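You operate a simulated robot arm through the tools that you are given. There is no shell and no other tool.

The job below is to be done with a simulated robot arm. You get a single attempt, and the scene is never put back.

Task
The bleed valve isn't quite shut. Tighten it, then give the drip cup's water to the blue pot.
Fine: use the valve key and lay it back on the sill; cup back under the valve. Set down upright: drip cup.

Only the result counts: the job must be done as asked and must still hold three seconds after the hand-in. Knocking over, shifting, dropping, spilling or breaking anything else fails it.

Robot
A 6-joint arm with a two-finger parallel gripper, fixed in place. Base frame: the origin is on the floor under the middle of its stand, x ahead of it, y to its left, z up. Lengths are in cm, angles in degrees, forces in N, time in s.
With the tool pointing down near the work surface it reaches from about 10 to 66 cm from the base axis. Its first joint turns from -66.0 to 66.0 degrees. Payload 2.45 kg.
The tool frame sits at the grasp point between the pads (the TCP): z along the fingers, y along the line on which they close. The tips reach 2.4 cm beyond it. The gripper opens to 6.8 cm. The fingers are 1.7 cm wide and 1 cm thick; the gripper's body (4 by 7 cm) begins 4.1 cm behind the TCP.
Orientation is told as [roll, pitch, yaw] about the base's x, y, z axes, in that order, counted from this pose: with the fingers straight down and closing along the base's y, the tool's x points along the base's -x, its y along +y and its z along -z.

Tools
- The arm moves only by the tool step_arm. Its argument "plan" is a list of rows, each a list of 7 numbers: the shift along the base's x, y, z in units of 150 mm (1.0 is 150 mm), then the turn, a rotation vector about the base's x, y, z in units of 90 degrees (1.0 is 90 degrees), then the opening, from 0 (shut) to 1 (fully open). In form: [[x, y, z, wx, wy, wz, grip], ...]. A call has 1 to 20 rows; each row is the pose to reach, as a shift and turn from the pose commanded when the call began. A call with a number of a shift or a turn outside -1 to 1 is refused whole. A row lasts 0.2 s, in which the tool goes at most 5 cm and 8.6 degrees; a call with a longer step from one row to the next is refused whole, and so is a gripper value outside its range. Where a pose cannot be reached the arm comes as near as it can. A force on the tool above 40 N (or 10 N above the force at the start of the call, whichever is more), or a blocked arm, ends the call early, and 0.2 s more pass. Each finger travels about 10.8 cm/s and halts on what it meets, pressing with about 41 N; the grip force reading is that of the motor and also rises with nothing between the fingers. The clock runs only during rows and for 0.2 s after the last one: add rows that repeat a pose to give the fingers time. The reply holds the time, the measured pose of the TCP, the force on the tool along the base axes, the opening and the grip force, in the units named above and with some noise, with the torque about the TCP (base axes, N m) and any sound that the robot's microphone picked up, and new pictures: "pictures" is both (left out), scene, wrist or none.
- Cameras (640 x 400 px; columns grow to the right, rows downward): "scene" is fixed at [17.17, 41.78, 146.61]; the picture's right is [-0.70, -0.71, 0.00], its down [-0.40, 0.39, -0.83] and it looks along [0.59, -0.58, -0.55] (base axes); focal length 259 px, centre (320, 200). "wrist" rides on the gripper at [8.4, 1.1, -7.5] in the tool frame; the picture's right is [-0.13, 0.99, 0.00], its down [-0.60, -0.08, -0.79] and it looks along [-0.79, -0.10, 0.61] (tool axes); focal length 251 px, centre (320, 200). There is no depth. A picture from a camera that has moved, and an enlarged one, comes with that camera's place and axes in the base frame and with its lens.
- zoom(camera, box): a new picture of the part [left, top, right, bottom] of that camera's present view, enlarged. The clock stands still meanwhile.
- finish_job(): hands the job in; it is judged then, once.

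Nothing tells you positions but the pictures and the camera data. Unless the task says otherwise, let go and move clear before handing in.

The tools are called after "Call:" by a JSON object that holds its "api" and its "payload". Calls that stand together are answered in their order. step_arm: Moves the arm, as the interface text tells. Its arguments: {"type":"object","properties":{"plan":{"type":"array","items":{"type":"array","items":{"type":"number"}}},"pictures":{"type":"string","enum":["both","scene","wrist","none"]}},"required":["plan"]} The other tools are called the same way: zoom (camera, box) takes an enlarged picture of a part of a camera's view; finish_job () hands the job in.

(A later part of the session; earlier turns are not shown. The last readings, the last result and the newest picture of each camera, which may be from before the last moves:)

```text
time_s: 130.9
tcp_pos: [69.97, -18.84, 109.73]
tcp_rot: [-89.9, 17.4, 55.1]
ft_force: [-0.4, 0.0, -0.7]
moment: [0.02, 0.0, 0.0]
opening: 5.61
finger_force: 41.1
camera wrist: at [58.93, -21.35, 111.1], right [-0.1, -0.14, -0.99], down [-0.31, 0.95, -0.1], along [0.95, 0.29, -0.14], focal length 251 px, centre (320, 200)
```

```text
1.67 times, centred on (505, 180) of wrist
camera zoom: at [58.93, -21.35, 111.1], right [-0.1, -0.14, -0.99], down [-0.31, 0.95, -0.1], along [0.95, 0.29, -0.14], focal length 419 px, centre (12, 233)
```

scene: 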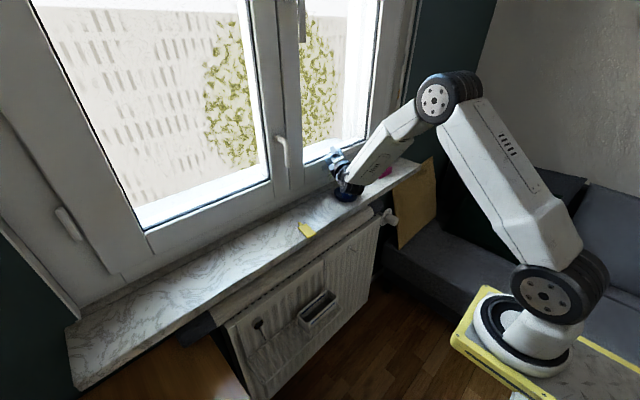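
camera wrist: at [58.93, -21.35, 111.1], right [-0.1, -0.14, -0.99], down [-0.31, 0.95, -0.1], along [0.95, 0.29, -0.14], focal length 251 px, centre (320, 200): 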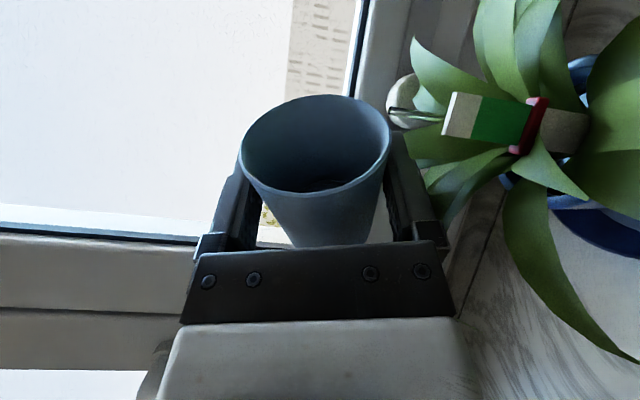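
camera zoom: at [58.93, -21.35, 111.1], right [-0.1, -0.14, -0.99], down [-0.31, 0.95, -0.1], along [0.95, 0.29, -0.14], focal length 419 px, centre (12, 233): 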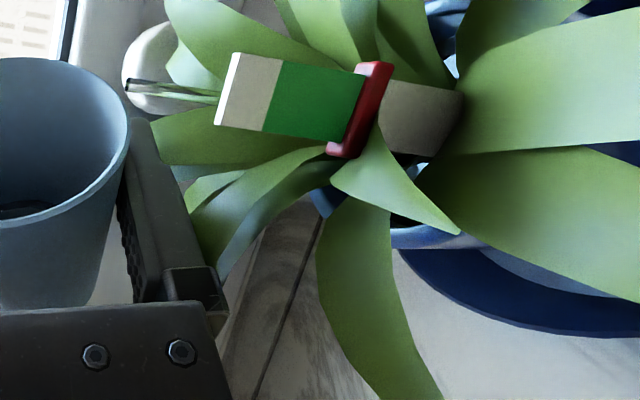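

The red float on the pot's gauge is rising toward its green zone, so the water is arriving in the pot. I keep tilting slowly.

Call:
{"api": "step_arm", "payload": {"plan": [[-0.0018, -0.0026, 0.0043, 0.0114, -0.008, 0, 0.74], [-0.0036, -0.0051, 0.0085, 0.0227, -0.0159, 0, 0.74], [-0.0056, -0.008, 0.0125, 0.0341, -0.0239, 0, 0.74], [-0.0076, -0.0109, 0.0165, 0.0455, -0.0319, 0, 0.74], [-0.0096, -0.0137, 0.0205, 0.0569, -0.0398, 0, 0.74], [-0.0116, -0.0166, 0.0245, 0.0682, -0.0478, 0, 0.74], [-0.0138, -0.0198, 0.0282, 0.0796, -0.0557, 0, 0.74], [-0.016, -0.0229, 0.0318, 0.091, -0.0637, 0, 0.74], [-0.0183, -0.026, 0.0355, 0.1024, -0.0717, 0, 0.74], [-0.0205, -0.0292, 0.0391, 0.1137, -0.0796, 0, 0.74], [-0.0205, -0.0292, 0.0391, 0.1137, -0.0796, 0, 0.74]], "pictures": "wrist"}}

Call:
{"api": "zoom", "payload": {"camera": "wrist", "box": [370, 60, 640, 300]}}

Call:
{"api": "zoom", "payload": {"camera": "wrist", "box": [230, 80, 400, 220]}}

```text
time_s: 133.3
tcp_pos: [69.72, -19.42, 110.52]
tcp_rot: [-89.9, 4.8, 55.2]
ft_force: [-0.2, 0.3, -0.1]
moment: [0.01, -0.03, 0.02]
opening: 5.59
finger_force: 40.6
camera wrist: at [58.55, -21.88, 109.84], right [0.03, 0.04, -1.0], down [-0.3, 0.95, 0.03], along [0.95, 0.3, 0.04], focal length 251 px, centre (320, 200)
```

wrist: 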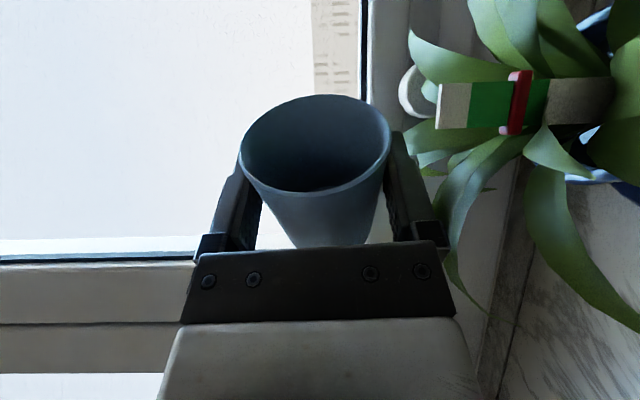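

```text
1.67 times, centred on (505, 180) of wrist
camera zoom: at [58.55, -21.88, 109.84], right [0.03, 0.04, -1.0], down [-0.3, 0.95, 0.03], along [0.95, 0.3, 0.04], focal length 419 px, centre (12, 233)
```

zoom: 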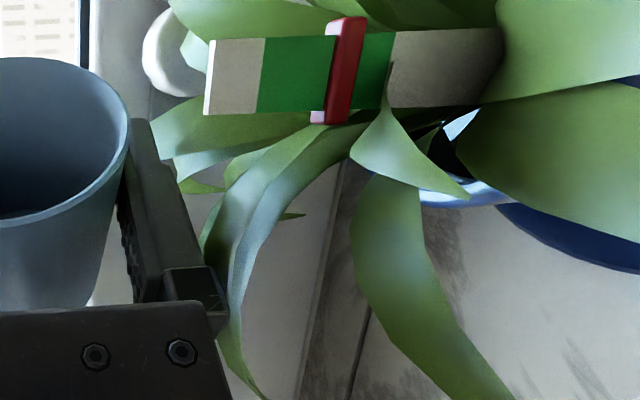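

```text
2.86 times, centred on (315, 150) of wrist
camera zoom: at [58.55, -21.88, 109.84], right [0.03, 0.04, -1.0], down [-0.3, 0.95, 0.03], along [0.95, 0.3, 0.04], focal length 718 px, centre (334, 343)
```

zoom: 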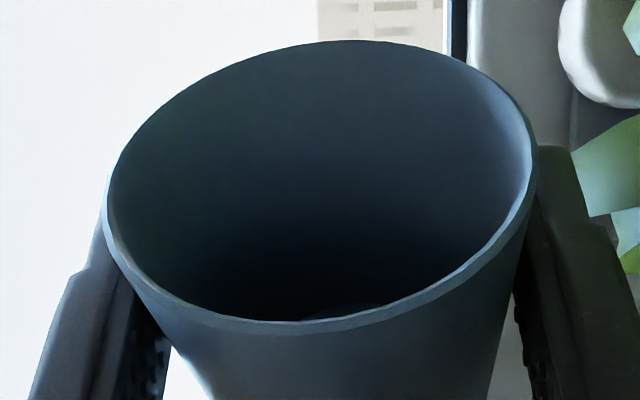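

The float now sits mid-green and the stream has ended. I tilt further to drain the last drops, keeping the lip over the pot.

Call:
{"api": "step_arm", "payload": {"plan": [[-0.0047, -0.0068, 0.0066, 0.0228, -0.016, 0, 0.74], [-0.0095, -0.0136, 0.0132, 0.0455, -0.0319, 0, 0.74], [-0.0146, -0.0208, 0.0191, 0.0683, -0.0479, 0, 0.74], [-0.0197, -0.028, 0.025, 0.091, -0.0638, 0, 0.74], [-0.025, -0.0357, 0.03, 0.1138, -0.0798, 0, 0.74], [-0.0304, -0.0434, 0.0351, 0.1365, -0.0957, 0, 0.74], [-0.036, -0.0513, 0.0393, 0.1593, -0.1117, 0, 0.74], [-0.0415, -0.0593, 0.0436, 0.182, -0.1276, 0, 0.74], [-0.0473, -0.0675, 0.047, 0.2048, -0.1436, 0, 0.74], [-0.0531, -0.0758, 0.0504, 0.2275, -0.1595, 0, 0.74], [-0.0531, -0.0758, 0.0504, 0.2275, -0.1595, 0, 0.74], [-0.0531, -0.0758, 0.0504, 0.2275, -0.1595, 0, 0.74], [-0.0531, -0.0758, 0.0504, 0.2275, -0.1595, 0, 0.74], [-0.0531, -0.0758, 0.0504, 0.2275, -0.1595, 0, 0.74]], "pictures": "both"}}

Call:
{"api": "zoom", "payload": {"camera": "wrist", "box": [200, 0, 640, 300]}}

```text
time_s: 136.3
tcp_pos: [68.78, -20.44, 111.2]
tcp_rot: [-90.0, -20.1, 55.0]
ft_force: [-0.3, 0.0, -1.0]
moment: [-0.01, 0.0, 0.0]
opening: 5.59
finger_force: 40.9
camera wrist: at [58.3, -22.25, 107.07], right [0.26, 0.38, -0.89], down [-0.34, 0.9, 0.28], along [0.9, 0.23, 0.37], focal length 251 px, centre (320, 200)
```

scene: 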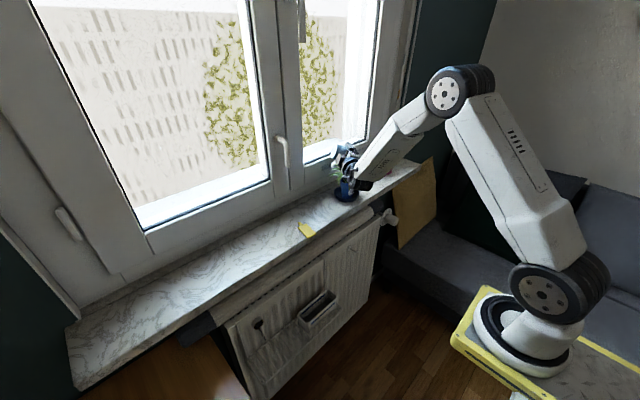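
wrist: 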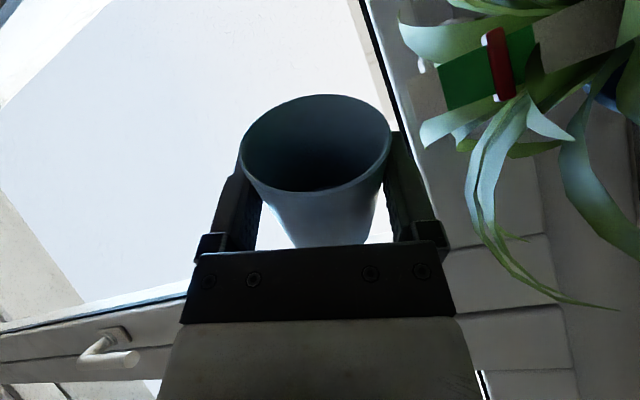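

```text
1.33 times, centred on (420, 150) of wrist
camera zoom: at [58.3, -22.25, 107.07], right [0.26, 0.38, -0.89], down [-0.34, 0.9, 0.28], along [0.9, 0.23, 0.37], focal length 335 px, centre (187, 267)
```

zoom: 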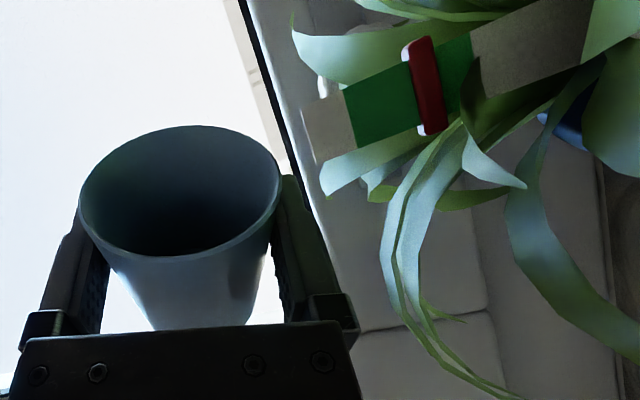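

The cup is drained and the float stays in the green. I roll the cup back upright along the reverse path, rising a little to stay clear of the leaves.

Call:
{"api": "step_arm", "payload": {"plan": [[0.008, 0.011, 0.005, -0.06, 0.042, 0, 0.74], [0.02, 0.03, 0.012, -0.128, 0.0897, 0, 0.74], [0.034, 0.048, 0.02, -0.196, 0.1374, 0, 0.74], [0.046, 0.066, 0.025, -0.264, 0.185, 0, 0.74], [0.058, 0.084, 0.03, -0.332, 0.2327, 0, 0.74], [0.07, 0.1, 0.03, -0.4, 0.2803, 0, 0.74], [0.08, 0.115, 0.03, -0.468, 0.328, 0, 0.74], [0.089, 0.127, 0.03, -0.536, 0.3757, 0, 0.74], [0.096, 0.137, 0.03, -0.604, 0.4233, 0, 0.74]], "pictures": "none"}}

Call:
{"api": "step_arm", "payload": {"plan": [[0.003, 0.004, 0.01, -0.066, 0.0463, 0, 0.74], [0.006, 0.008, 0.02, -0.132, 0.0925, 0, 0.74], [0.01, 0.013, 0.03, -0.198, 0.1388, 0, 0.74], [0.013, 0.018, 0.04, -0.264, 0.185, 0, 0.74], [0.013, 0.018, 0.05, -0.33, 0.2313, 0, 0.74], [0.013, 0.018, 0.05, -0.397, 0.2782, 0, 0.74], [0.013, 0.018, 0.05, -0.397, 0.2782, 0, 0.74]], "pictures": "both"}}

Call:
{"api": "zoom", "payload": {"camera": "wrist", "box": [200, 60, 480, 260]}}

```text
time_s: 138.3
tcp_pos: [70.47, -18.26, 111.69]
tcp_rot: [-89.8, 46.4, 55.2]
ft_force: [-0.8, 0.2, -1.2]
moment: [-0.02, 0.0, -0.03]
opening: 5.55
finger_force: 40.6
```

```text
time_s: 139.9
tcp_pos: [70.53, -17.97, 112.39]
tcp_rot: [-14.2, 89.8, 130.7]
ft_force: [-0.2, -0.4, -0.4]
moment: [0.02, -0.01, -0.02]
opening: 5.55
finger_force: 40.8
camera wrist: at [63.63, -14.63, 120.64], right [-0.57, -0.81, -0.13], down [-0.61, 0.52, -0.6], along [0.56, -0.26, -0.79], focal length 251 px, centre (320, 200)
```

scene: 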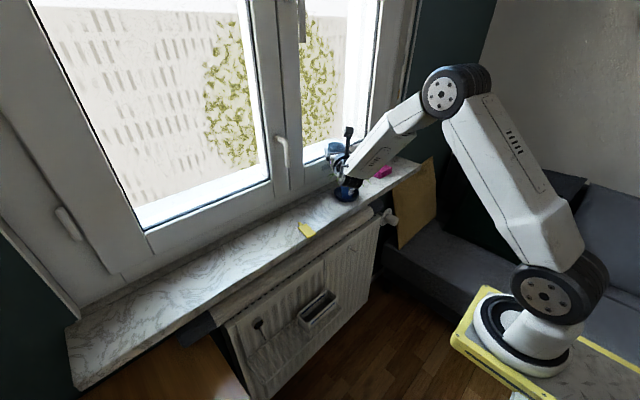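
wrist: 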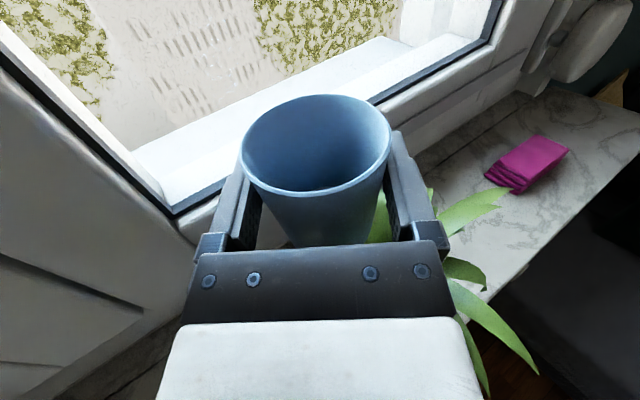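

```text
2.00 times, centred on (340, 160) of wrist
camera zoom: at [63.63, -14.63, 120.64], right [-0.57, -0.81, -0.13], down [-0.61, 0.52, -0.6], along [0.56, -0.26, -0.79], focal length 503 px, centre (280, 280)
```

zoom: 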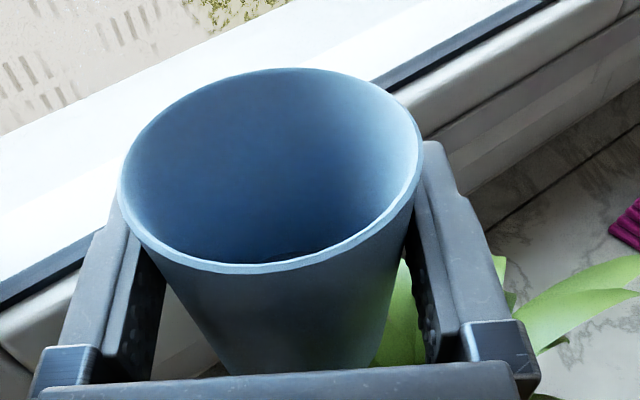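

The cup is upright and empty. I retrace the way back toward the free part of the sill.

Call:
{"api": "step_arm", "payload": {"plan": [[-0.03, 0.04, 0, 0, 0, 0.015, 0.74], [-0.1, 0.12, 0, 0, 0, 0.04, 0.74], [-0.18, 0.22, 0, 0, 0, 0.07, 0.74], [-0.26, 0.32, 0, 0, 0, 0.1, 0.74], [-0.3, 0.45, 0, 0, 0, 0.13, 0.74], [-0.34, 0.6, 0, 0, 0, 0.16, 0.74], [-0.38, 0.75, 0, 0, 0, 0.18, 0.74], [-0.4, 0.88, 0, 0, 0, 0.2, 0.74], [-0.42, 0.96, 0, 0, 0, 0.21, 0.74], [-0.43, 1, 0, 0, 0, 0.215, 0.74]], "pictures": "none"}}

Call:
{"api": "step_arm", "payload": {"plan": [[0, 0.04, 0, 0, 0, 0.01, 0.74], [0, 0.12, 0, 0, 0, 0.025, 0.74], [0.01, 0.25, 0, 0, 0, 0.05, 0.74], [0.02, 0.4, 0, 0, 0, 0.08, 0.74], [0.04, 0.55, 0, 0, 0, 0.1, 0.74], [0.06, 0.7, 0, 0, 0, 0.125, 0.74], [0.08, 0.84, 0, 0, 0, 0.145, 0.74], [0.1, 0.94, 0, 0, 0, 0.16, 0.74], [0.12, 1, 0, 0, 0, 0.174, 0.74], [0.12, 1, 0, 0, 0, 0.174, 0.74]], "pictures": "both"}}

```text
time_s: 142.1
tcp_pos: [64.06, -3.17, 112.34]
tcp_rot: [-44.6, 89.9, 119.7]
ft_force: [-0.7, 0.2, 0.0]
moment: [-0.03, -0.01, -0.02]
opening: 5.55
finger_force: 41.0
```

```text
time_s: 144.3
tcp_pos: [65.81, 12.01, 112.48]
tcp_rot: [-42.2, 89.9, 137.9]
ft_force: [-1.0, 0.3, -0.1]
moment: [0.0, -0.02, 0.01]
opening: 5.54
finger_force: 41.4
camera wrist: at [58.25, 10.88, 120.66], right [0.0, -0.99, -0.13], down [-0.79, 0.08, -0.6], along [0.61, 0.1, -0.79], focal length 251 px, centre (320, 200)
```

scene: 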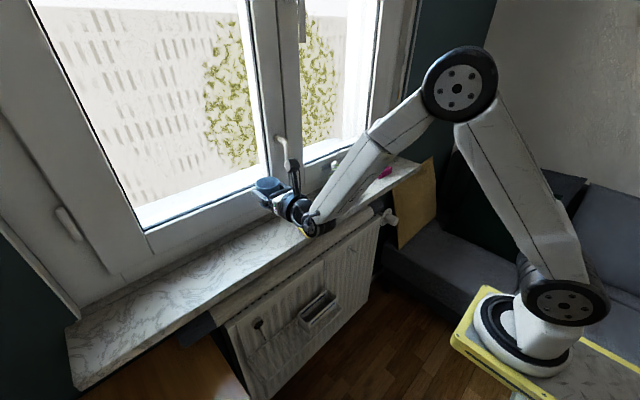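
wrist: 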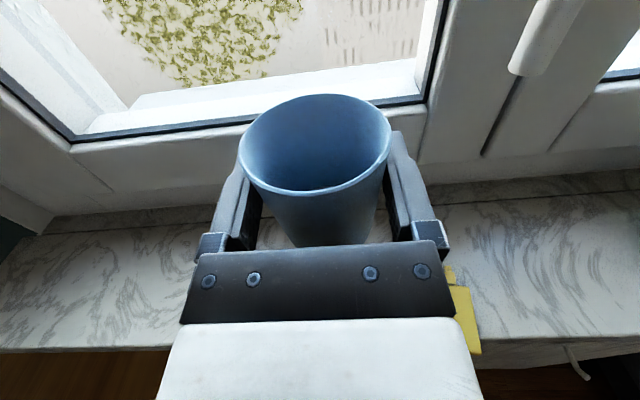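

Back over the free sill area, level. I lower the empty cup toward the marble.

Call:
{"api": "step_arm", "payload": {"plan": [[0, 0.03, -0.03, 0, 0, 0, 0.74], [0, 0.08, -0.12, 0, 0, 0, 0.74], [0, 0.12, -0.28, 0, 0, 0, 0.74], [0, 0.127, -0.46, 0, 0, 0, 0.74], [0, 0.127, -0.62, 0, 0, 0, 0.74], [0, 0.127, -0.75, 0, 0, 0, 0.74], [0, 0.127, -0.83, 0, 0, 0, 0.74], [0, 0.127, -0.87, 0, 0, 0, 0.74], [0, 0.127, -0.88, 0, 0, 0, 0.74]], "pictures": "both"}}

Call:
{"api": "zoom", "payload": {"camera": "scene", "box": [245, 205, 325, 265]}}

```text
time_s: 146.3
tcp_pos: [65.8, 13.89, 99.09]
tcp_rot: [-41.4, 89.8, 138.4]
ft_force: [0.1, 0.3, -0.2]
moment: [-0.01, 0.0, 0.03]
opening: 5.54
finger_force: 41.1
camera wrist: at [58.26, 12.81, 107.37], right [0.0, -0.99, -0.13], down [-0.79, 0.08, -0.6], along [0.61, 0.1, -0.79], focal length 251 px, centre (320, 200)
```

scene: 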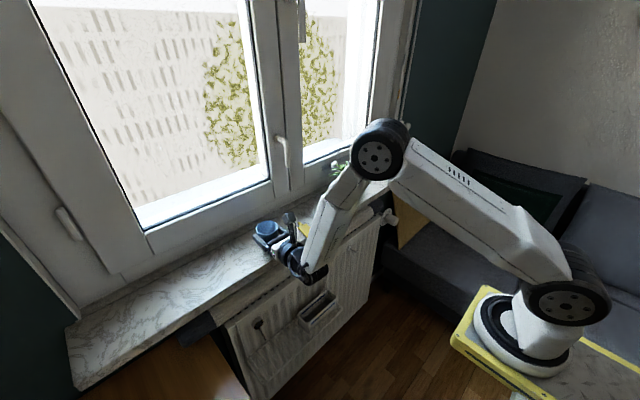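
wrist: 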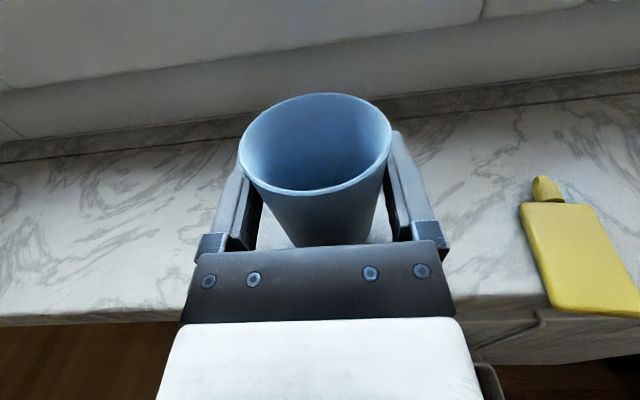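

```text
6.67 times, centred on (285, 235) of scene
camera zoom: at [17.17, 41.79, 146.61], right [-0.7, -0.71, 0.0], down [-0.4, 0.39, -0.83], along [0.59, -0.58, -0.55], focal length 1729 px, centre (553, -33)
```

zoom: 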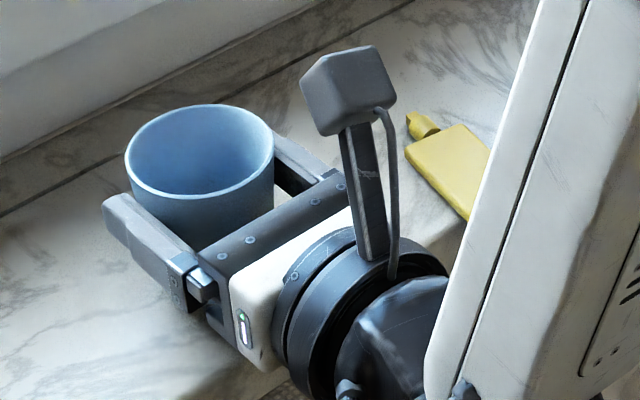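

Call:
{"api": "step_arm", "payload": {"plan": [[0, 0, -0.015, 0, 0, 0, 0.74], [0, 0, -0.03, 0, 0, 0, 0.74], [0, 0, -0.045, 0, 0, 0, 0.74]], "pictures": "none"}}

Call:
{"api": "step_arm", "payload": {"plan": [[0, 0, -0.005, 0, 0, 0, 0.74], [0, 0, -0.01, 0, 0, 0, 0.74]], "pictures": "none"}}

```text
time_s: 147.1
tcp_pos: [65.93, 13.88, 98.49]
tcp_rot: [-52.4, 89.7, 127.5]
ft_force: [0.0, 0.0, 0.1]
moment: [-0.02, -0.02, 0.0]
opening: 5.56
finger_force: 41.3
```

```text
time_s: 147.7
tcp_pos: [65.79, 13.84, 98.36]
tcp_rot: [-43.3, 89.8, 136.7]
ft_force: [-0.1, 0.1, -1.1]
moment: [-0.02, -0.01, -0.03]
opening: 5.55
finger_force: 40.8
```

Call:
{"api": "step_arm", "payload": {"plan": [[0, 0, -0.005, 0, 0, 0, 0.74], [0, 0, -0.01, 0, 0, 0, 0.74]], "pictures": "none"}}

Call:
{"api": "step_arm", "payload": {"plan": [[0, 0, -0.004, 0, 0, 0, 0.74], [0, 0, -0.008, 0, 0, 0, 0.74]], "pictures": "none"}}

Call:
{"api": "zoom", "payload": {"camera": "scene", "box": [250, 215, 300, 255]}}

```text
time_s: 148.3
tcp_pos: [65.85, 13.9, 98.19]
tcp_rot: [-40.5, 89.7, 139.4]
ft_force: [0.0, 0.4, -0.7]
moment: [-0.04, -0.01, 0.0]
opening: 5.53
finger_force: 41.1
```

```text
time_s: 148.9
tcp_pos: [65.84, 13.87, 98.13]
tcp_rot: [-40.7, 89.8, 139.2]
ft_force: [-0.4, 0.2, -0.5]
moment: [0.01, -0.01, -0.04]
opening: 5.54
finger_force: 40.5
```

```text
10.00 times, centred on (275, 235) of scene
camera zoom: at [17.17, 41.79, 146.61], right [-0.7, -0.71, 0.0], down [-0.4, 0.39, -0.83], along [0.59, -0.58, -0.55], focal length 2594 px, centre (770, -150)
```

zoom: 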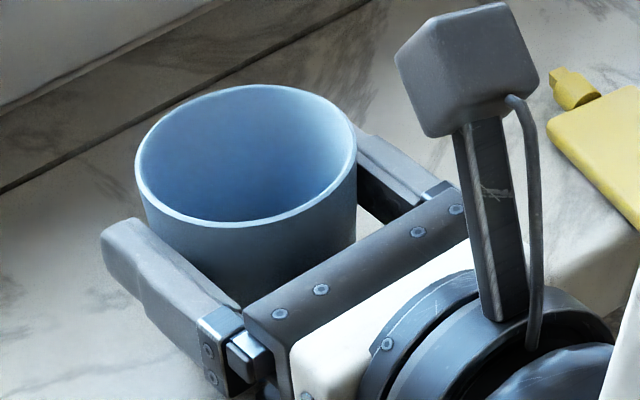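

Call:
{"api": "step_arm", "payload": {"plan": [[0, 0, -0.004, 0, 0, 0, 0.74], [0, 0, -0.008, 0, 0, 0, 0.74]], "pictures": "none"}}

Call:
{"api": "step_arm", "payload": {"plan": [[0, 0, -0.004, 0, 0, 0, 0.74], [0, 0, -0.008, 0, 0, 0, 0.74]], "pictures": "none"}}

Call:
{"api": "step_arm", "payload": {"plan": [[0, 0, -0.003, 0, 0, 0, 0.74], [0, 0, -0.006, 0, 0, 0, 0.74]], "pictures": "wrist"}}

```text
time_s: 149.5
tcp_pos: [65.8, 13.86, 98.0]
tcp_rot: [-68.9, 89.8, 111.0]
ft_force: [-2.5, -0.1, 3.4]
moment: [-0.11, 0.09, -0.02]
opening: 5.51
finger_force: 40.4
```

```text
time_s: 150.1
tcp_pos: [65.88, 13.82, 97.93]
tcp_rot: [-123.0, 89.8, 57.1]
ft_force: [-4.6, -2.5, 14.2]
moment: [-0.15, 0.35, 0.0]
opening: 5.49
finger_force: 41.3
```

```text
time_s: 150.7
tcp_pos: [65.88, 13.92, 97.99]
tcp_rot: [-121.4, 89.9, 58.6]
ft_force: [-1.5, -2.3, 20.3]
moment: [-0.1, 0.32, -0.05]
opening: 5.54
finger_force: 41.2
camera wrist: at [58.25, 12.79, 106.15], right [0.0, -0.99, -0.13], down [-0.79, 0.08, -0.61], along [0.61, 0.1, -0.78], focal length 251 px, centre (320, 200)
```

wrist: 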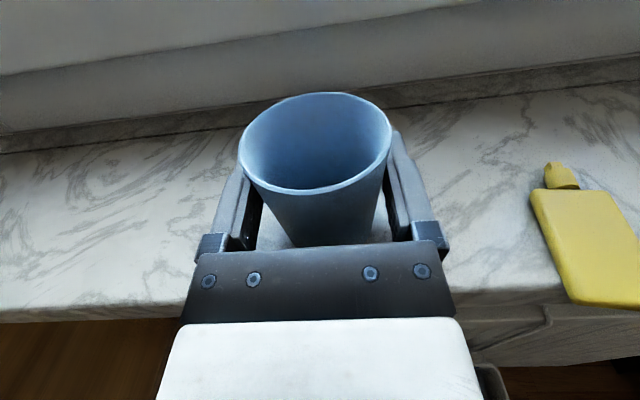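

The cup has touched down. I relax the press slightly and release it.

Call:
{"api": "step_arm", "payload": {"plan": [[0, 0, 0.009, 0, 0, 0, 0.74], [0, 0, 0.009, 0, 0, 0, 0.8], [0, 0, 0.009, 0, 0, 0, 0.84], [0, 0, 0.009, 0, 0, 0, 0.88], [0, 0, 0.009, 0, 0, 0, 0.94], [0, 0, 0.009, 0, 0, 0, 1], [0, 0, 0.009, 0, 0, 0, 1]], "pictures": "both"}}

Call:
{"api": "zoom", "payload": {"camera": "scene", "box": [245, 205, 325, 265]}}

```text
time_s: 152.3
tcp_pos: [65.79, 13.8, 97.91]
tcp_rot: [-40.8, 89.8, 139.1]
ft_force: [0.0, -0.6, 0.1]
moment: [-0.01, 0.0, 0.0]
opening: 6.81
finger_force: 0.0
camera wrist: at [58.24, 12.78, 106.15], right [0.0, -0.99, -0.13], down [-0.79, 0.08, -0.6], along [0.61, 0.1, -0.79], focal length 251 px, centre (320, 200)
```

scene: 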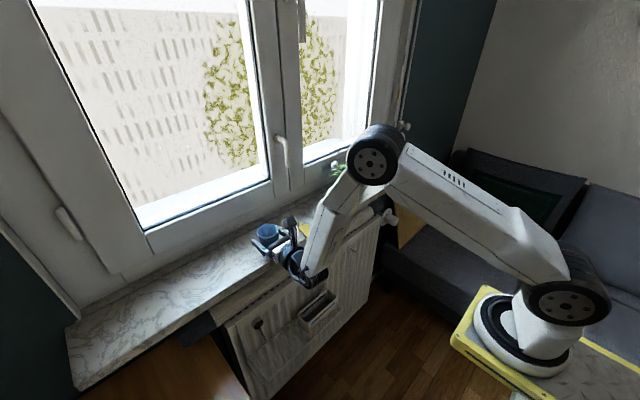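
wrist: 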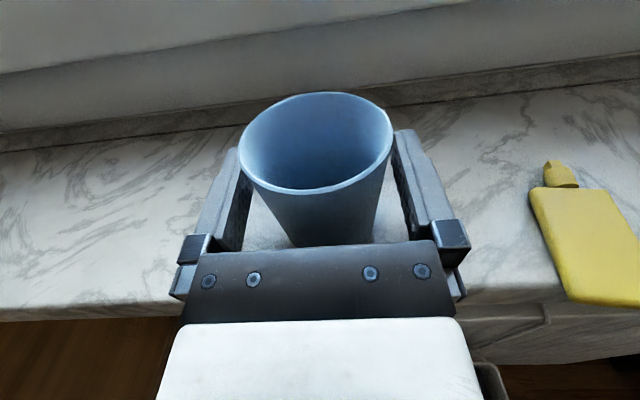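

```text
6.67 times, centred on (285, 235) of scene
camera zoom: at [17.17, 41.79, 146.61], right [-0.7, -0.71, 0.0], down [-0.4, 0.39, -0.83], along [0.59, -0.58, -0.55], focal length 1729 px, centre (553, -33)
```

zoom: 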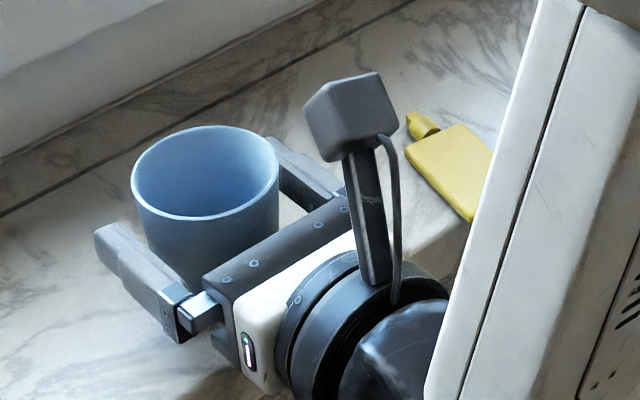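

The cup stands on the sill. I back out, pitch the tool down to the angle needed for the rack, and line up again.

Call:
{"api": "step_arm", "payload": {"plan": [[-0.05, 0, 0, 0, 0, 0, 1], [-0.16, 0, 0, 0, 0, 0, 1], [-0.3, 0, 0, 0, 0, 0, 1], [-0.46, 0, 0, 0, 0, 0, 1], [-0.6, 0, 0.02, 0, 0, 0, 1], [-0.667, 0, 0.06, 0, 0.05, 0, 1], [-0.667, 0, 0.12, 0, 0.14, 0, 1], [-0.667, 0, 0.18, 0, 0.23, 0, 1], [-0.667, 0, 0.25, 0, 0.32, 0, 1], [-0.667, 0, 0.31, 0, 0.4, 0, 1], [-0.667, 0, 0.35, 0, 0.4267, 0, 1], [-0.667, 0, 0.35, 0, 0.4267, 0, 1]], "pictures": "both"}}

Call:
{"api": "zoom", "payload": {"camera": "wrist", "box": [250, 0, 390, 130]}}

Call:
{"api": "zoom", "payload": {"camera": "scene", "box": [245, 205, 325, 265]}}

```text
time_s: 154.9
tcp_pos: [55.93, 13.8, 103.13]
tcp_rot: [-0.2, 51.4, 179.8]
ft_force: [1.0, -0.4, 0.6]
moment: [0.0, 0.01, -0.03]
opening: 6.83
finger_force: 0.1
camera wrist: at [55.11, 12.75, 114.21], right [-0.08, -0.99, -0.1], down [-1.0, 0.08, 0.02], along [-0.01, 0.1, -0.99], focal length 251 px, centre (320, 200)
```

scene: 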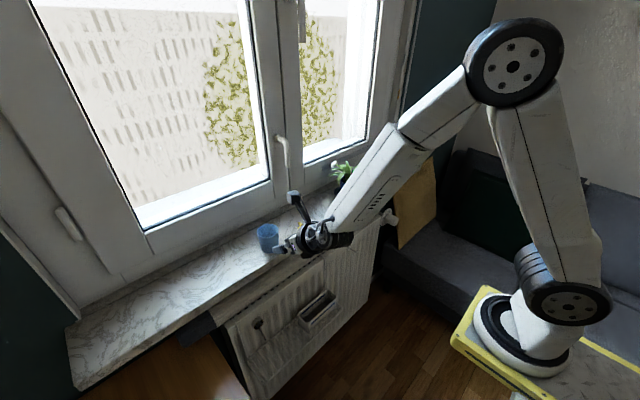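
wrist: 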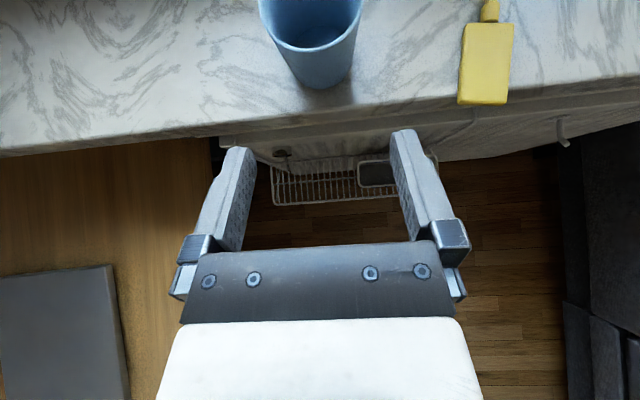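

```text
3.08 times, centred on (320, 65) of wrist
camera zoom: at [55.11, 12.75, 114.21], right [-0.08, -0.99, -0.1], down [-1.0, 0.08, 0.02], along [-0.01, 0.1, -0.99], focal length 774 px, centre (320, 615)
```

zoom: 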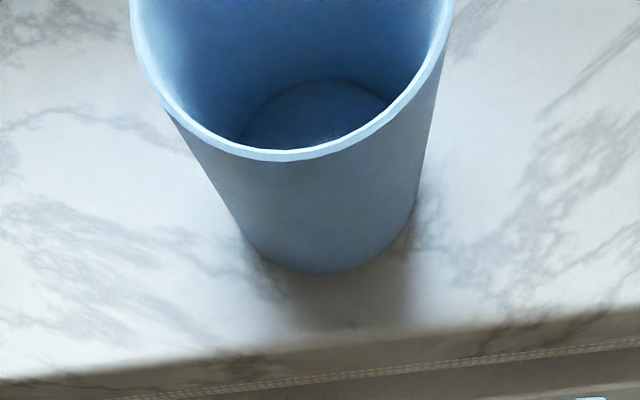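

```text
6.67 times, centred on (285, 235) of scene
camera zoom: at [17.17, 41.78, 146.61], right [-0.7, -0.71, 0.0], down [-0.4, 0.39, -0.83], along [0.59, -0.58, -0.55], focal length 1729 px, centre (553, -33)
```

zoom: 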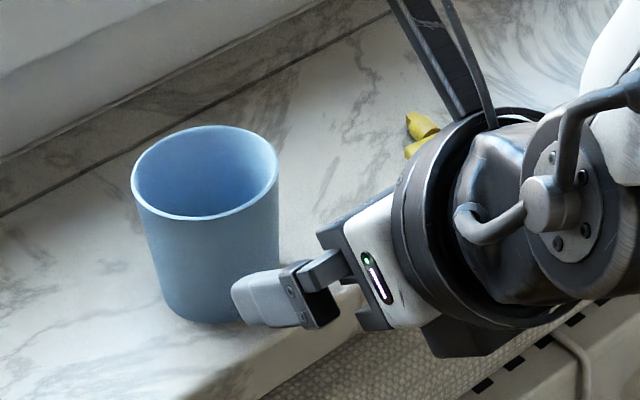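

The cup is at (66.05, 13.85). I come in along the pitched approach line with the fingers straddling it.

Call:
{"api": "step_arm", "payload": {"plan": [[0.09, 0, 0.01, 0, 0, 0, 1], [0.187, 0, 0.018, 0, 0, 0, 1], [0.27, 0, -0.048, 0, 0, 0, 1], [0.36, 0, -0.12, 0, 0, 0, 1], [0.44, 0, -0.184, 0, 0, 0, 1], [0.51, 0, -0.24, 0, 0, 0, 1], [0.56, 0, -0.28, 0, 0, 0, 1], [0.56, 0, -0.28, 0, 0, 0, 1]], "pictures": "wrist"}}

Call:
{"api": "zoom", "payload": {"camera": "wrist", "box": [200, 50, 440, 250]}}

Call:
{"api": "zoom", "payload": {"camera": "scene", "box": [245, 195, 325, 260]}}

```text
time_s: 156.7
tcp_pos: [64.34, 13.74, 98.93]
tcp_rot: [-0.1, 51.5, 179.8]
ft_force: [0.9, -0.1, 0.2]
moment: [-0.01, -0.04, 0.01]
opening: 6.8
finger_force: 0.2
camera wrist: at [63.51, 12.79, 109.96], right [-0.08, -0.99, -0.1], down [-1.0, 0.08, 0.02], along [-0.01, 0.1, -0.99], focal length 251 px, centre (320, 200)
```

wrist: 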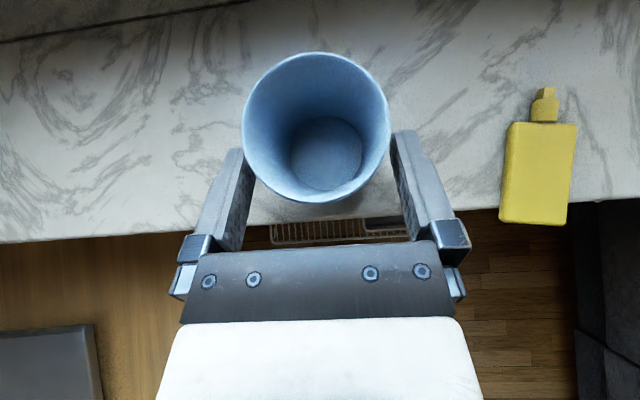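

```text
2.00 times, centred on (320, 150) of wrist
camera zoom: at [63.51, 12.79, 109.96], right [-0.08, -0.99, -0.1], down [-1.0, 0.08, 0.02], along [-0.01, 0.1, -0.99], focal length 503 px, centre (320, 300)
```

zoom: 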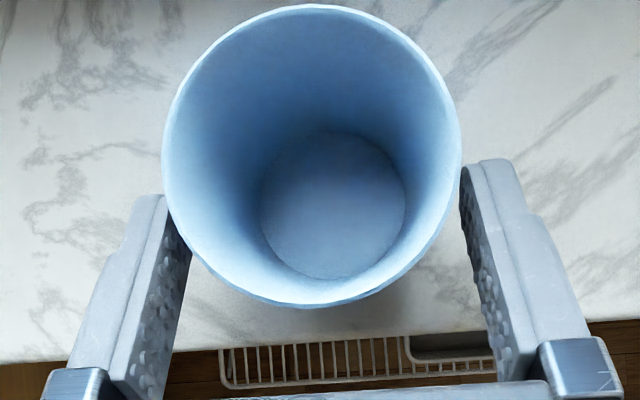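

```text
6.15 times, centred on (285, 228) of scene
camera zoom: at [17.17, 41.78, 146.61], right [-0.7, -0.71, 0.0], down [-0.4, 0.39, -0.83], along [0.59, -0.58, -0.55], focal length 1596 px, centre (535, 31)
```

zoom: 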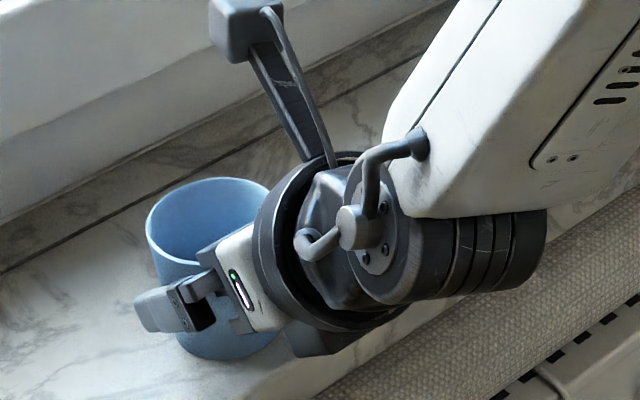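

Well aligned. I make the last small move to the same grip position as before and close.

Call:
{"api": "step_arm", "payload": {"plan": [[0.014, 0, -0.017, 0, 0, 0, 1], [0.027, 0, -0.033, 0, 0, 0, 1], [0.027, 0, -0.033, 0, 0, 0, 0.95], [0.027, 0, -0.033, 0, 0, 0, 0.9], [0.027, 0, -0.033, 0, 0, 0, 0.86], [0.027, 0, -0.033, 0, 0, 0, 0.82], [0.027, 0, -0.033, 0, 0, 0, 0.78], [0.027, 0, -0.033, 0, 0, 0, 0.74], [0.027, 0, -0.033, 0, 0, 0, 0.7], [0.027, 0, -0.033, 0, 0, 0, 0.7]], "pictures": "wrist"}}

Call:
{"api": "zoom", "payload": {"camera": "wrist", "box": [200, 50, 440, 250]}}

```text
time_s: 158.9
tcp_pos: [64.77, 13.88, 98.46]
tcp_rot: [0.0, 51.4, 179.8]
ft_force: [-0.5, -0.3, 1.0]
moment: [0.0, -0.01, -0.02]
opening: 5.37
finger_force: 41.1
camera wrist: at [63.93, 12.8, 109.5], right [-0.08, -0.99, -0.1], down [-1.0, 0.08, 0.02], along [-0.01, 0.1, -0.99], focal length 251 px, centre (320, 200)
```

wrist: 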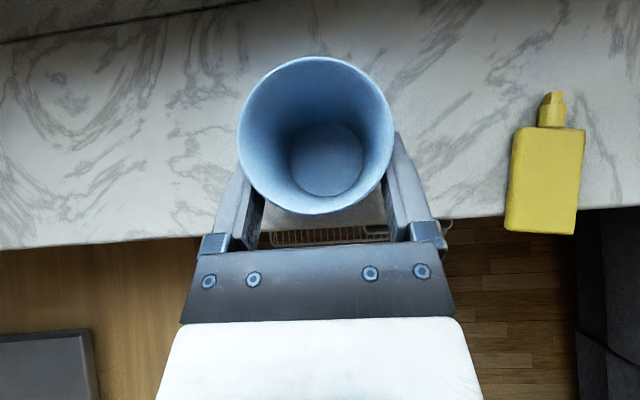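

```text
2.00 times, centred on (320, 150) of wrist
camera zoom: at [63.93, 12.8, 109.5], right [-0.08, -0.99, -0.1], down [-1.0, 0.08, 0.02], along [-0.01, 0.1, -0.99], focal length 503 px, centre (320, 300)
```

zoom: 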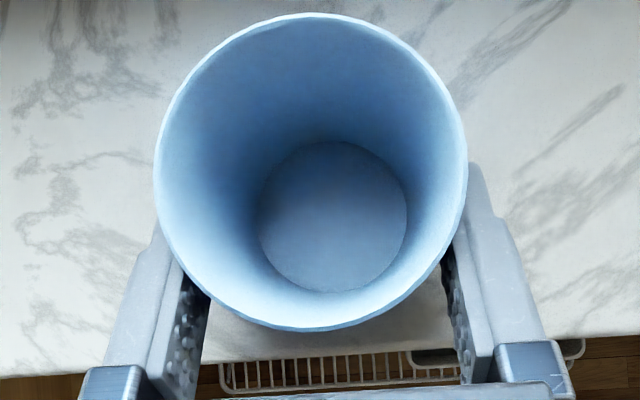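

The grip is a little close to the fingertips, so I reopen, advance 4 mm, and grip again more securely.

Call:
{"api": "step_arm", "payload": {"plan": [[0, 0, 0, 0, 0, 0, 0.85], [0, 0, 0, 0, 0, 0, 0.95], [0, 0, 0, 0, 0, 0, 1], [0.013, -0.003, 0, 0, 0, 0, 1], [0.026, -0.005, 0, 0, 0, 0, 1], [0.026, -0.005, 0, 0, 0, 0, 0.95], [0.026, -0.005, 0, 0, 0, 0, 0.9], [0.026, -0.005, 0, 0, 0, 0, 0.86], [0.026, -0.005, 0, 0, 0, 0, 0.82], [0.026, -0.005, 0, 0, 0, 0, 0.78], [0.026, -0.005, 0, 0, 0, 0, 0.74], [0.026, -0.005, 0, 0, 0, 0, 0.7], [0.026, -0.005, 0, 0, 0, 0, 0.7]], "pictures": "wrist"}}

Call:
{"api": "zoom", "payload": {"camera": "wrist", "box": [200, 50, 440, 250]}}

```text
time_s: 161.7
tcp_pos: [65.04, 13.74, 98.38]
tcp_rot: [-0.1, 51.4, 179.9]
ft_force: [-0.3, -0.4, 0.4]
moment: [-0.03, 0.0, -0.02]
opening: 5.42
finger_force: 40.7
camera wrist: at [64.3, 12.71, 109.52], right [-0.08, -0.99, -0.1], down [-1.0, 0.08, 0.02], along [-0.01, 0.1, -0.99], focal length 251 px, centre (320, 200)
```

wrist: 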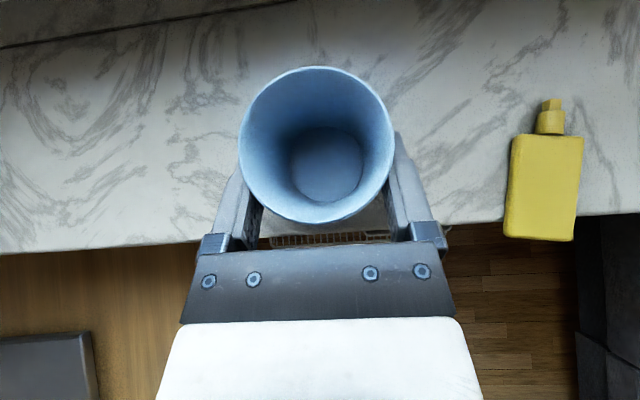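

```text
2.00 times, centred on (320, 150) of wrist
camera zoom: at [64.3, 12.71, 109.52], right [-0.08, -0.99, -0.1], down [-1.0, 0.08, 0.02], along [-0.01, 0.1, -0.99], focal length 503 px, centre (320, 300)
```

zoom: 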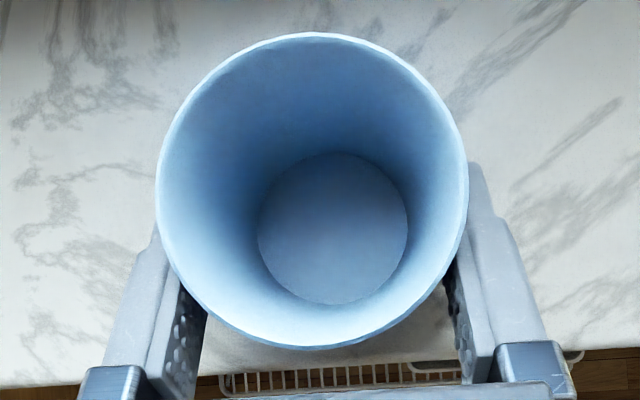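

Secure now. I lift the empty cup, draw it back off the sill, and retrace the path down to the rack.

Call:
{"api": "step_arm", "payload": {"plan": [[0, 0, 0.03, 0, 0, 0, 0.7], [0, 0, 0.1, 0, 0, 0, 0.7], [0, 0, 0.2, 0, 0, 0, 0.7], [-0.1, 0, 0.25, 0, 0, 0, 0.7], [-0.25, 0, 0.25, 0, 0, 0, 0.7], [-0.42, 0, 0.25, 0, 0, 0, 0.7], [-0.6, 0.02, 0.24, 0, 0, 0, 0.7], [-0.76, 0.05, 0.2, 0, 0, 0, 0.7], [-0.9, 0.08, 0.12, 0, 0, 0, 0.7], [-1.0, 0.12, 0.02, 0, 0, 0, 0.7], [-1.0, 0.15, -0.05, 0, 0, 0, 0.7]], "pictures": "none"}}

Call:
{"api": "step_arm", "payload": {"plan": [[-0.03, 0.05, -0.1, 0, 0, 0, 0.7], [-0.06, 0.12, -0.25, 0, 0, 0, 0.7], [-0.08, 0.22, -0.42, 0, 0, 0, 0.7], [-0.08, 0.32, -0.6, 0, 0, 0, 0.7], [-0.08, 0.42, -0.78, 0, 0, 0, 0.7], [-0.08, 0.48, -0.92, 0, 0, 0, 0.7], [-0.08, 0.51, -1, 0, 0, 0, 0.7]], "pictures": "both"}}

```text
time_s: 164.1
tcp_pos: [50.12, 16.02, 97.66]
tcp_rot: [0.0, 51.5, 179.9]
ft_force: [-0.6, 0.2, -0.8]
moment: [-0.01, 0.05, 0.03]
opening: 5.39
finger_force: 41.3
```

```text
time_s: 165.7
tcp_pos: [48.76, 23.58, 82.75]
tcp_rot: [0.0, 51.4, 179.8]
ft_force: [-1.4, 0.2, -1.3]
moment: [-0.01, -0.01, 0.03]
opening: 5.41
finger_force: 40.9
camera wrist: at [48.11, 22.59, 93.7], right [-0.08, -0.99, -0.1], down [-1.0, 0.08, 0.02], along [-0.01, 0.1, -0.99], focal length 251 px, centre (320, 200)
```

scene: 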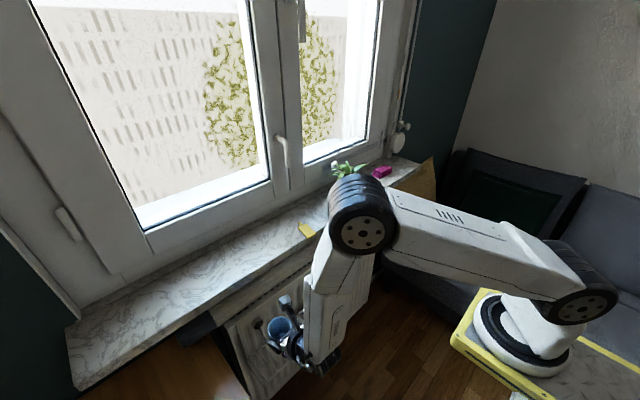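
wrist: 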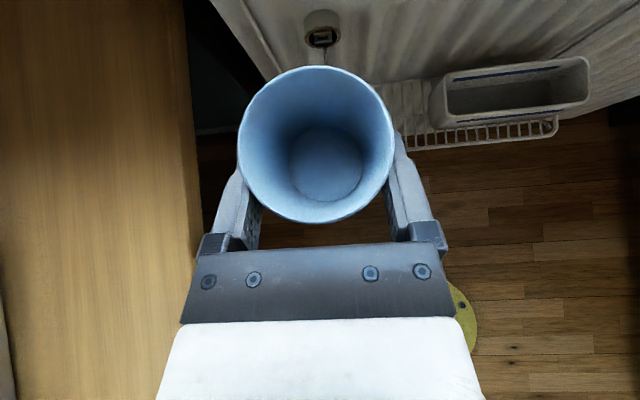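

On course in front of the radiator. I lower further to just above rack level, still in front of it.

Call:
{"api": "step_arm", "payload": {"plan": [[0, 0, -0.1, 0, 0, 0, 0.7], [0, 0, -0.28, 0, 0, 0, 0.7], [0, 0, -0.48, 0, 0, 0, 0.7], [0, 0, -0.68, 0, 0, 0, 0.7], [0, 0, -0.86, 0, 0, 0, 0.7], [0, 0, -1, 0, 0, 0, 0.7]], "pictures": "none"}}

Call:
{"api": "step_arm", "payload": {"plan": [[0, 0, -0.08, 0, 0, 0, 0.7], [0, 0, -0.2, 0, 0, 0, 0.7], [0, 0, -0.32, 0, 0, 0, 0.7], [0, 0, -0.39, 0, 0, 0, 0.7], [0, 0, -0.41, 0, 0, 0, 0.7]], "pictures": "both"}}

Call:
{"api": "zoom", "payload": {"camera": "wrist", "box": [200, 0, 440, 240]}}

Call:
{"api": "zoom", "payload": {"camera": "scene", "box": [240, 312, 320, 390]}}

```text
time_s: 167.1
tcp_pos: [48.71, 23.62, 67.63]
tcp_rot: [-0.1, 51.5, 179.9]
ft_force: [0.3, 0.2, 0.1]
moment: [-0.03, 0.0, 0.0]
opening: 5.39
finger_force: 40.4
```

```text
time_s: 168.3
tcp_pos: [48.88, 23.64, 61.5]
tcp_rot: [-0.1, 51.5, 179.8]
ft_force: [0.4, -0.4, -0.9]
moment: [-0.02, 0.04, 0.0]
opening: 5.38
finger_force: 40.6
camera wrist: at [48.14, 22.61, 72.61], right [-0.08, -0.99, -0.1], down [-1.0, 0.08, 0.02], along [-0.01, 0.1, -0.99], focal length 251 px, centre (320, 200)
```

scene: 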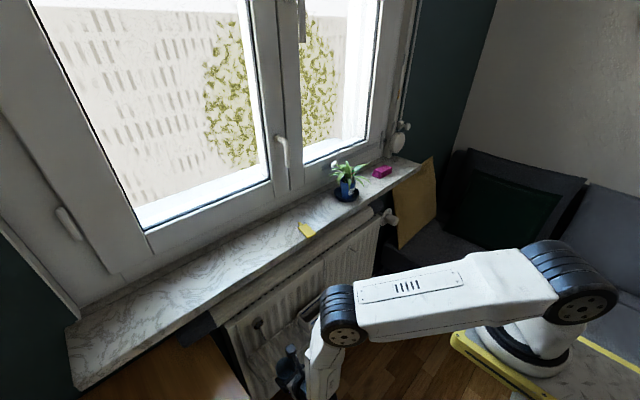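
wrist: 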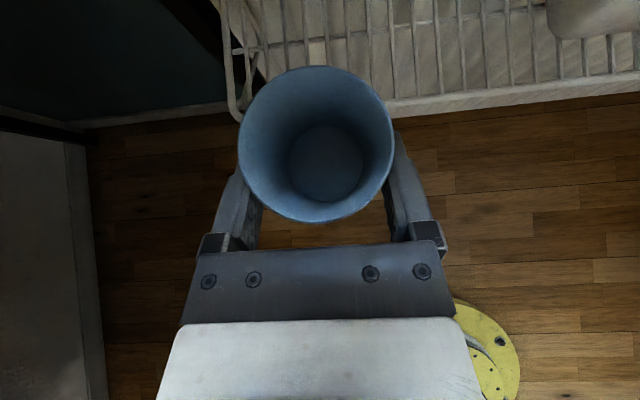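

```text
1.67 times, centred on (320, 120) of wrist
camera zoom: at [48.14, 22.61, 72.61], right [-0.08, -0.99, -0.1], down [-1.0, 0.08, 0.02], along [-0.01, 0.1, -0.99], focal length 419 px, centre (320, 333)
```

zoom: 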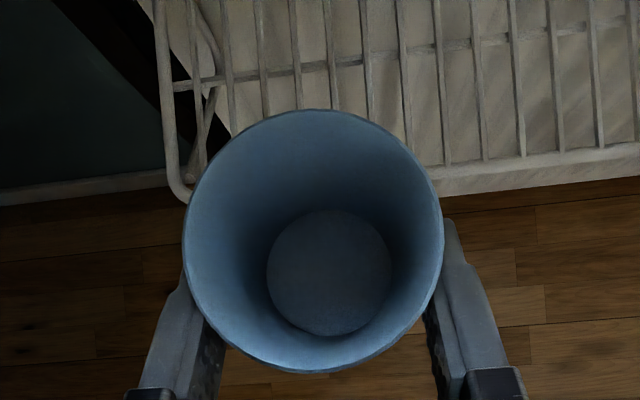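

```text
5.13 times, centred on (280, 351) of scene
camera zoom: at [17.17, 41.79, 146.61], right [-0.7, -0.71, 0.0], down [-0.4, 0.39, -0.83], along [0.59, -0.58, -0.55], focal length 1330 px, centre (525, -574)
```

zoom: 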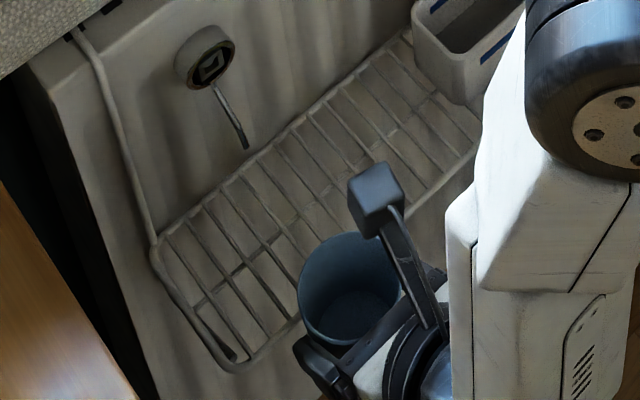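

I'm at rack height with the cup just in front. I slide it forward under the spout with the rim about 1.3 cm below the spout tip.

Call:
{"api": "step_arm", "payload": {"plan": [[0.04, -0.003, -0.01, 0, 0, 0, 0.7], [0.12, -0.006, -0.02, 0, 0, 0, 0.7], [0.22, -0.01, -0.02, 0, 0, 0, 0.7], [0.33, -0.01, -0.02, 0, 0, 0, 0.7], [0.43, -0.01, -0.02, 0, 0, 0, 0.7], [0.52, -0.01, -0.02, 0, 0, 0, 0.7], [0.59, -0.01, -0.02, 0, 0, 0, 0.7], [0.63, -0.01, -0.02, 0, 0, 0, 0.7], [0.641, -0.01, -0.02, 0, 0, 0, 0.7], [0.641, -0.01, -0.02, 0, 0, 0, 0.7]], "pictures": "both"}}

Call:
{"api": "zoom", "payload": {"camera": "wrist", "box": [200, 20, 440, 250]}}

Call:
{"api": "zoom", "payload": {"camera": "scene", "box": [240, 312, 310, 380]}}

```text
time_s: 170.5
tcp_pos: [58.41, 23.55, 61.13]
tcp_rot: [0.0, 51.4, 179.9]
ft_force: [-1.1, 0.2, -0.4]
moment: [-0.01, -0.02, 0.01]
opening: 5.4
finger_force: 41.1
camera wrist: at [57.7, 22.47, 72.3], right [-0.08, -0.99, -0.1], down [-1.0, 0.08, 0.02], along [-0.01, 0.1, -0.99], focal length 251 px, centre (320, 200)
```

scene: 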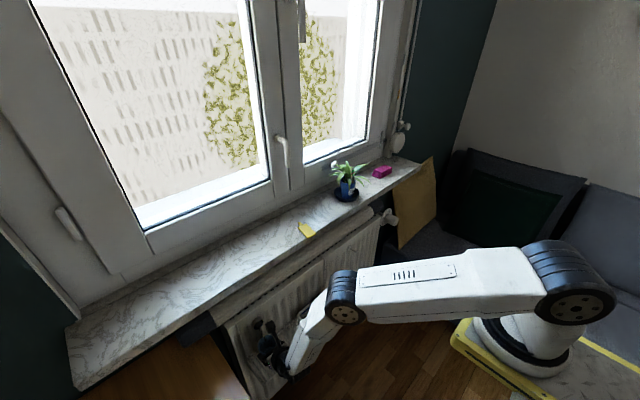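
wrist: 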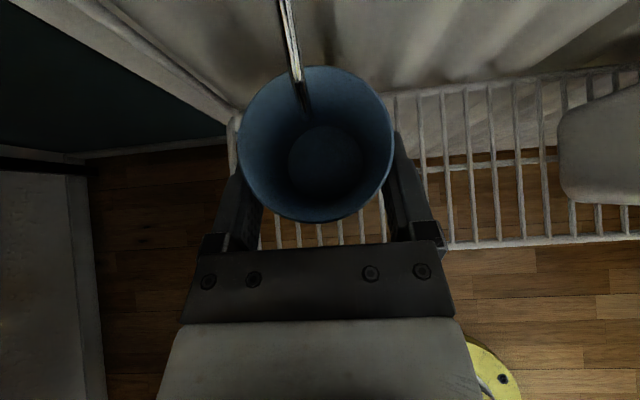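

```text
1.74 times, centred on (320, 135) of wrist
camera zoom: at [57.7, 22.47, 72.3], right [-0.08, -0.99, -0.1], down [-1.0, 0.08, 0.02], along [-0.01, 0.1, -0.99], focal length 437 px, centre (320, 313)
```

zoom: 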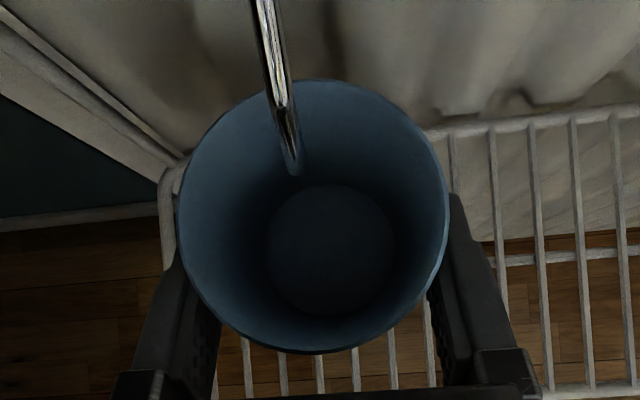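

```text
5.88 times, centred on (275, 346) of scene
camera zoom: at [17.17, 41.79, 146.61], right [-0.7, -0.71, 0.0], down [-0.4, 0.39, -0.83], along [0.59, -0.58, -0.55], focal length 1526 px, centre (585, -659)
```

zoom: 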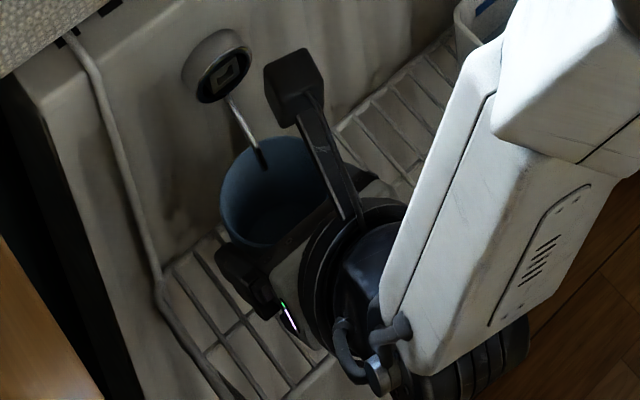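

The cup is back in its original position under the spout. I lower in small steps until it touches the rack.

Call:
{"api": "step_arm", "payload": {"plan": [[0, 0, -0.01, 0, 0, 0, 0.7], [0, 0, -0.02, 0, 0, 0, 0.7], [0, 0, -0.03, 0, 0, 0, 0.7]], "pictures": "none"}}

Call:
{"api": "step_arm", "payload": {"plan": [[0, 0, -0.005, 0, 0, 0, 0.7], [0, 0, -0.01, 0, 0, 0, 0.7]], "pictures": "none"}}

Call:
{"api": "step_arm", "payload": {"plan": [[0, 0, -0.004, 0, 0, 0, 0.7], [0, 0, -0.008, 0, 0, 0, 0.7]], "pictures": "none"}}

```text
time_s: 171.3
tcp_pos: [58.59, 23.56, 60.86]
tcp_rot: [-0.1, 51.4, 179.7]
ft_force: [-0.4, 0.7, -0.5]
moment: [-0.04, 0.0, 0.0]
opening: 5.4
finger_force: 41.7
```

```text
time_s: 171.9
tcp_pos: [58.48, 23.54, 60.73]
tcp_rot: [-0.2, 51.4, 179.7]
ft_force: [-0.2, 0.0, -1.0]
moment: [0.03, -0.03, 0.02]
opening: 5.4
finger_force: 41.4
```

```text
time_s: 172.5
tcp_pos: [58.34, 23.5, 60.48]
tcp_rot: [-0.2, 51.5, 179.8]
ft_force: [1.2, -0.1, -0.4]
moment: [0.01, 0.04, 0.01]
opening: 5.37
finger_force: 41.1
```

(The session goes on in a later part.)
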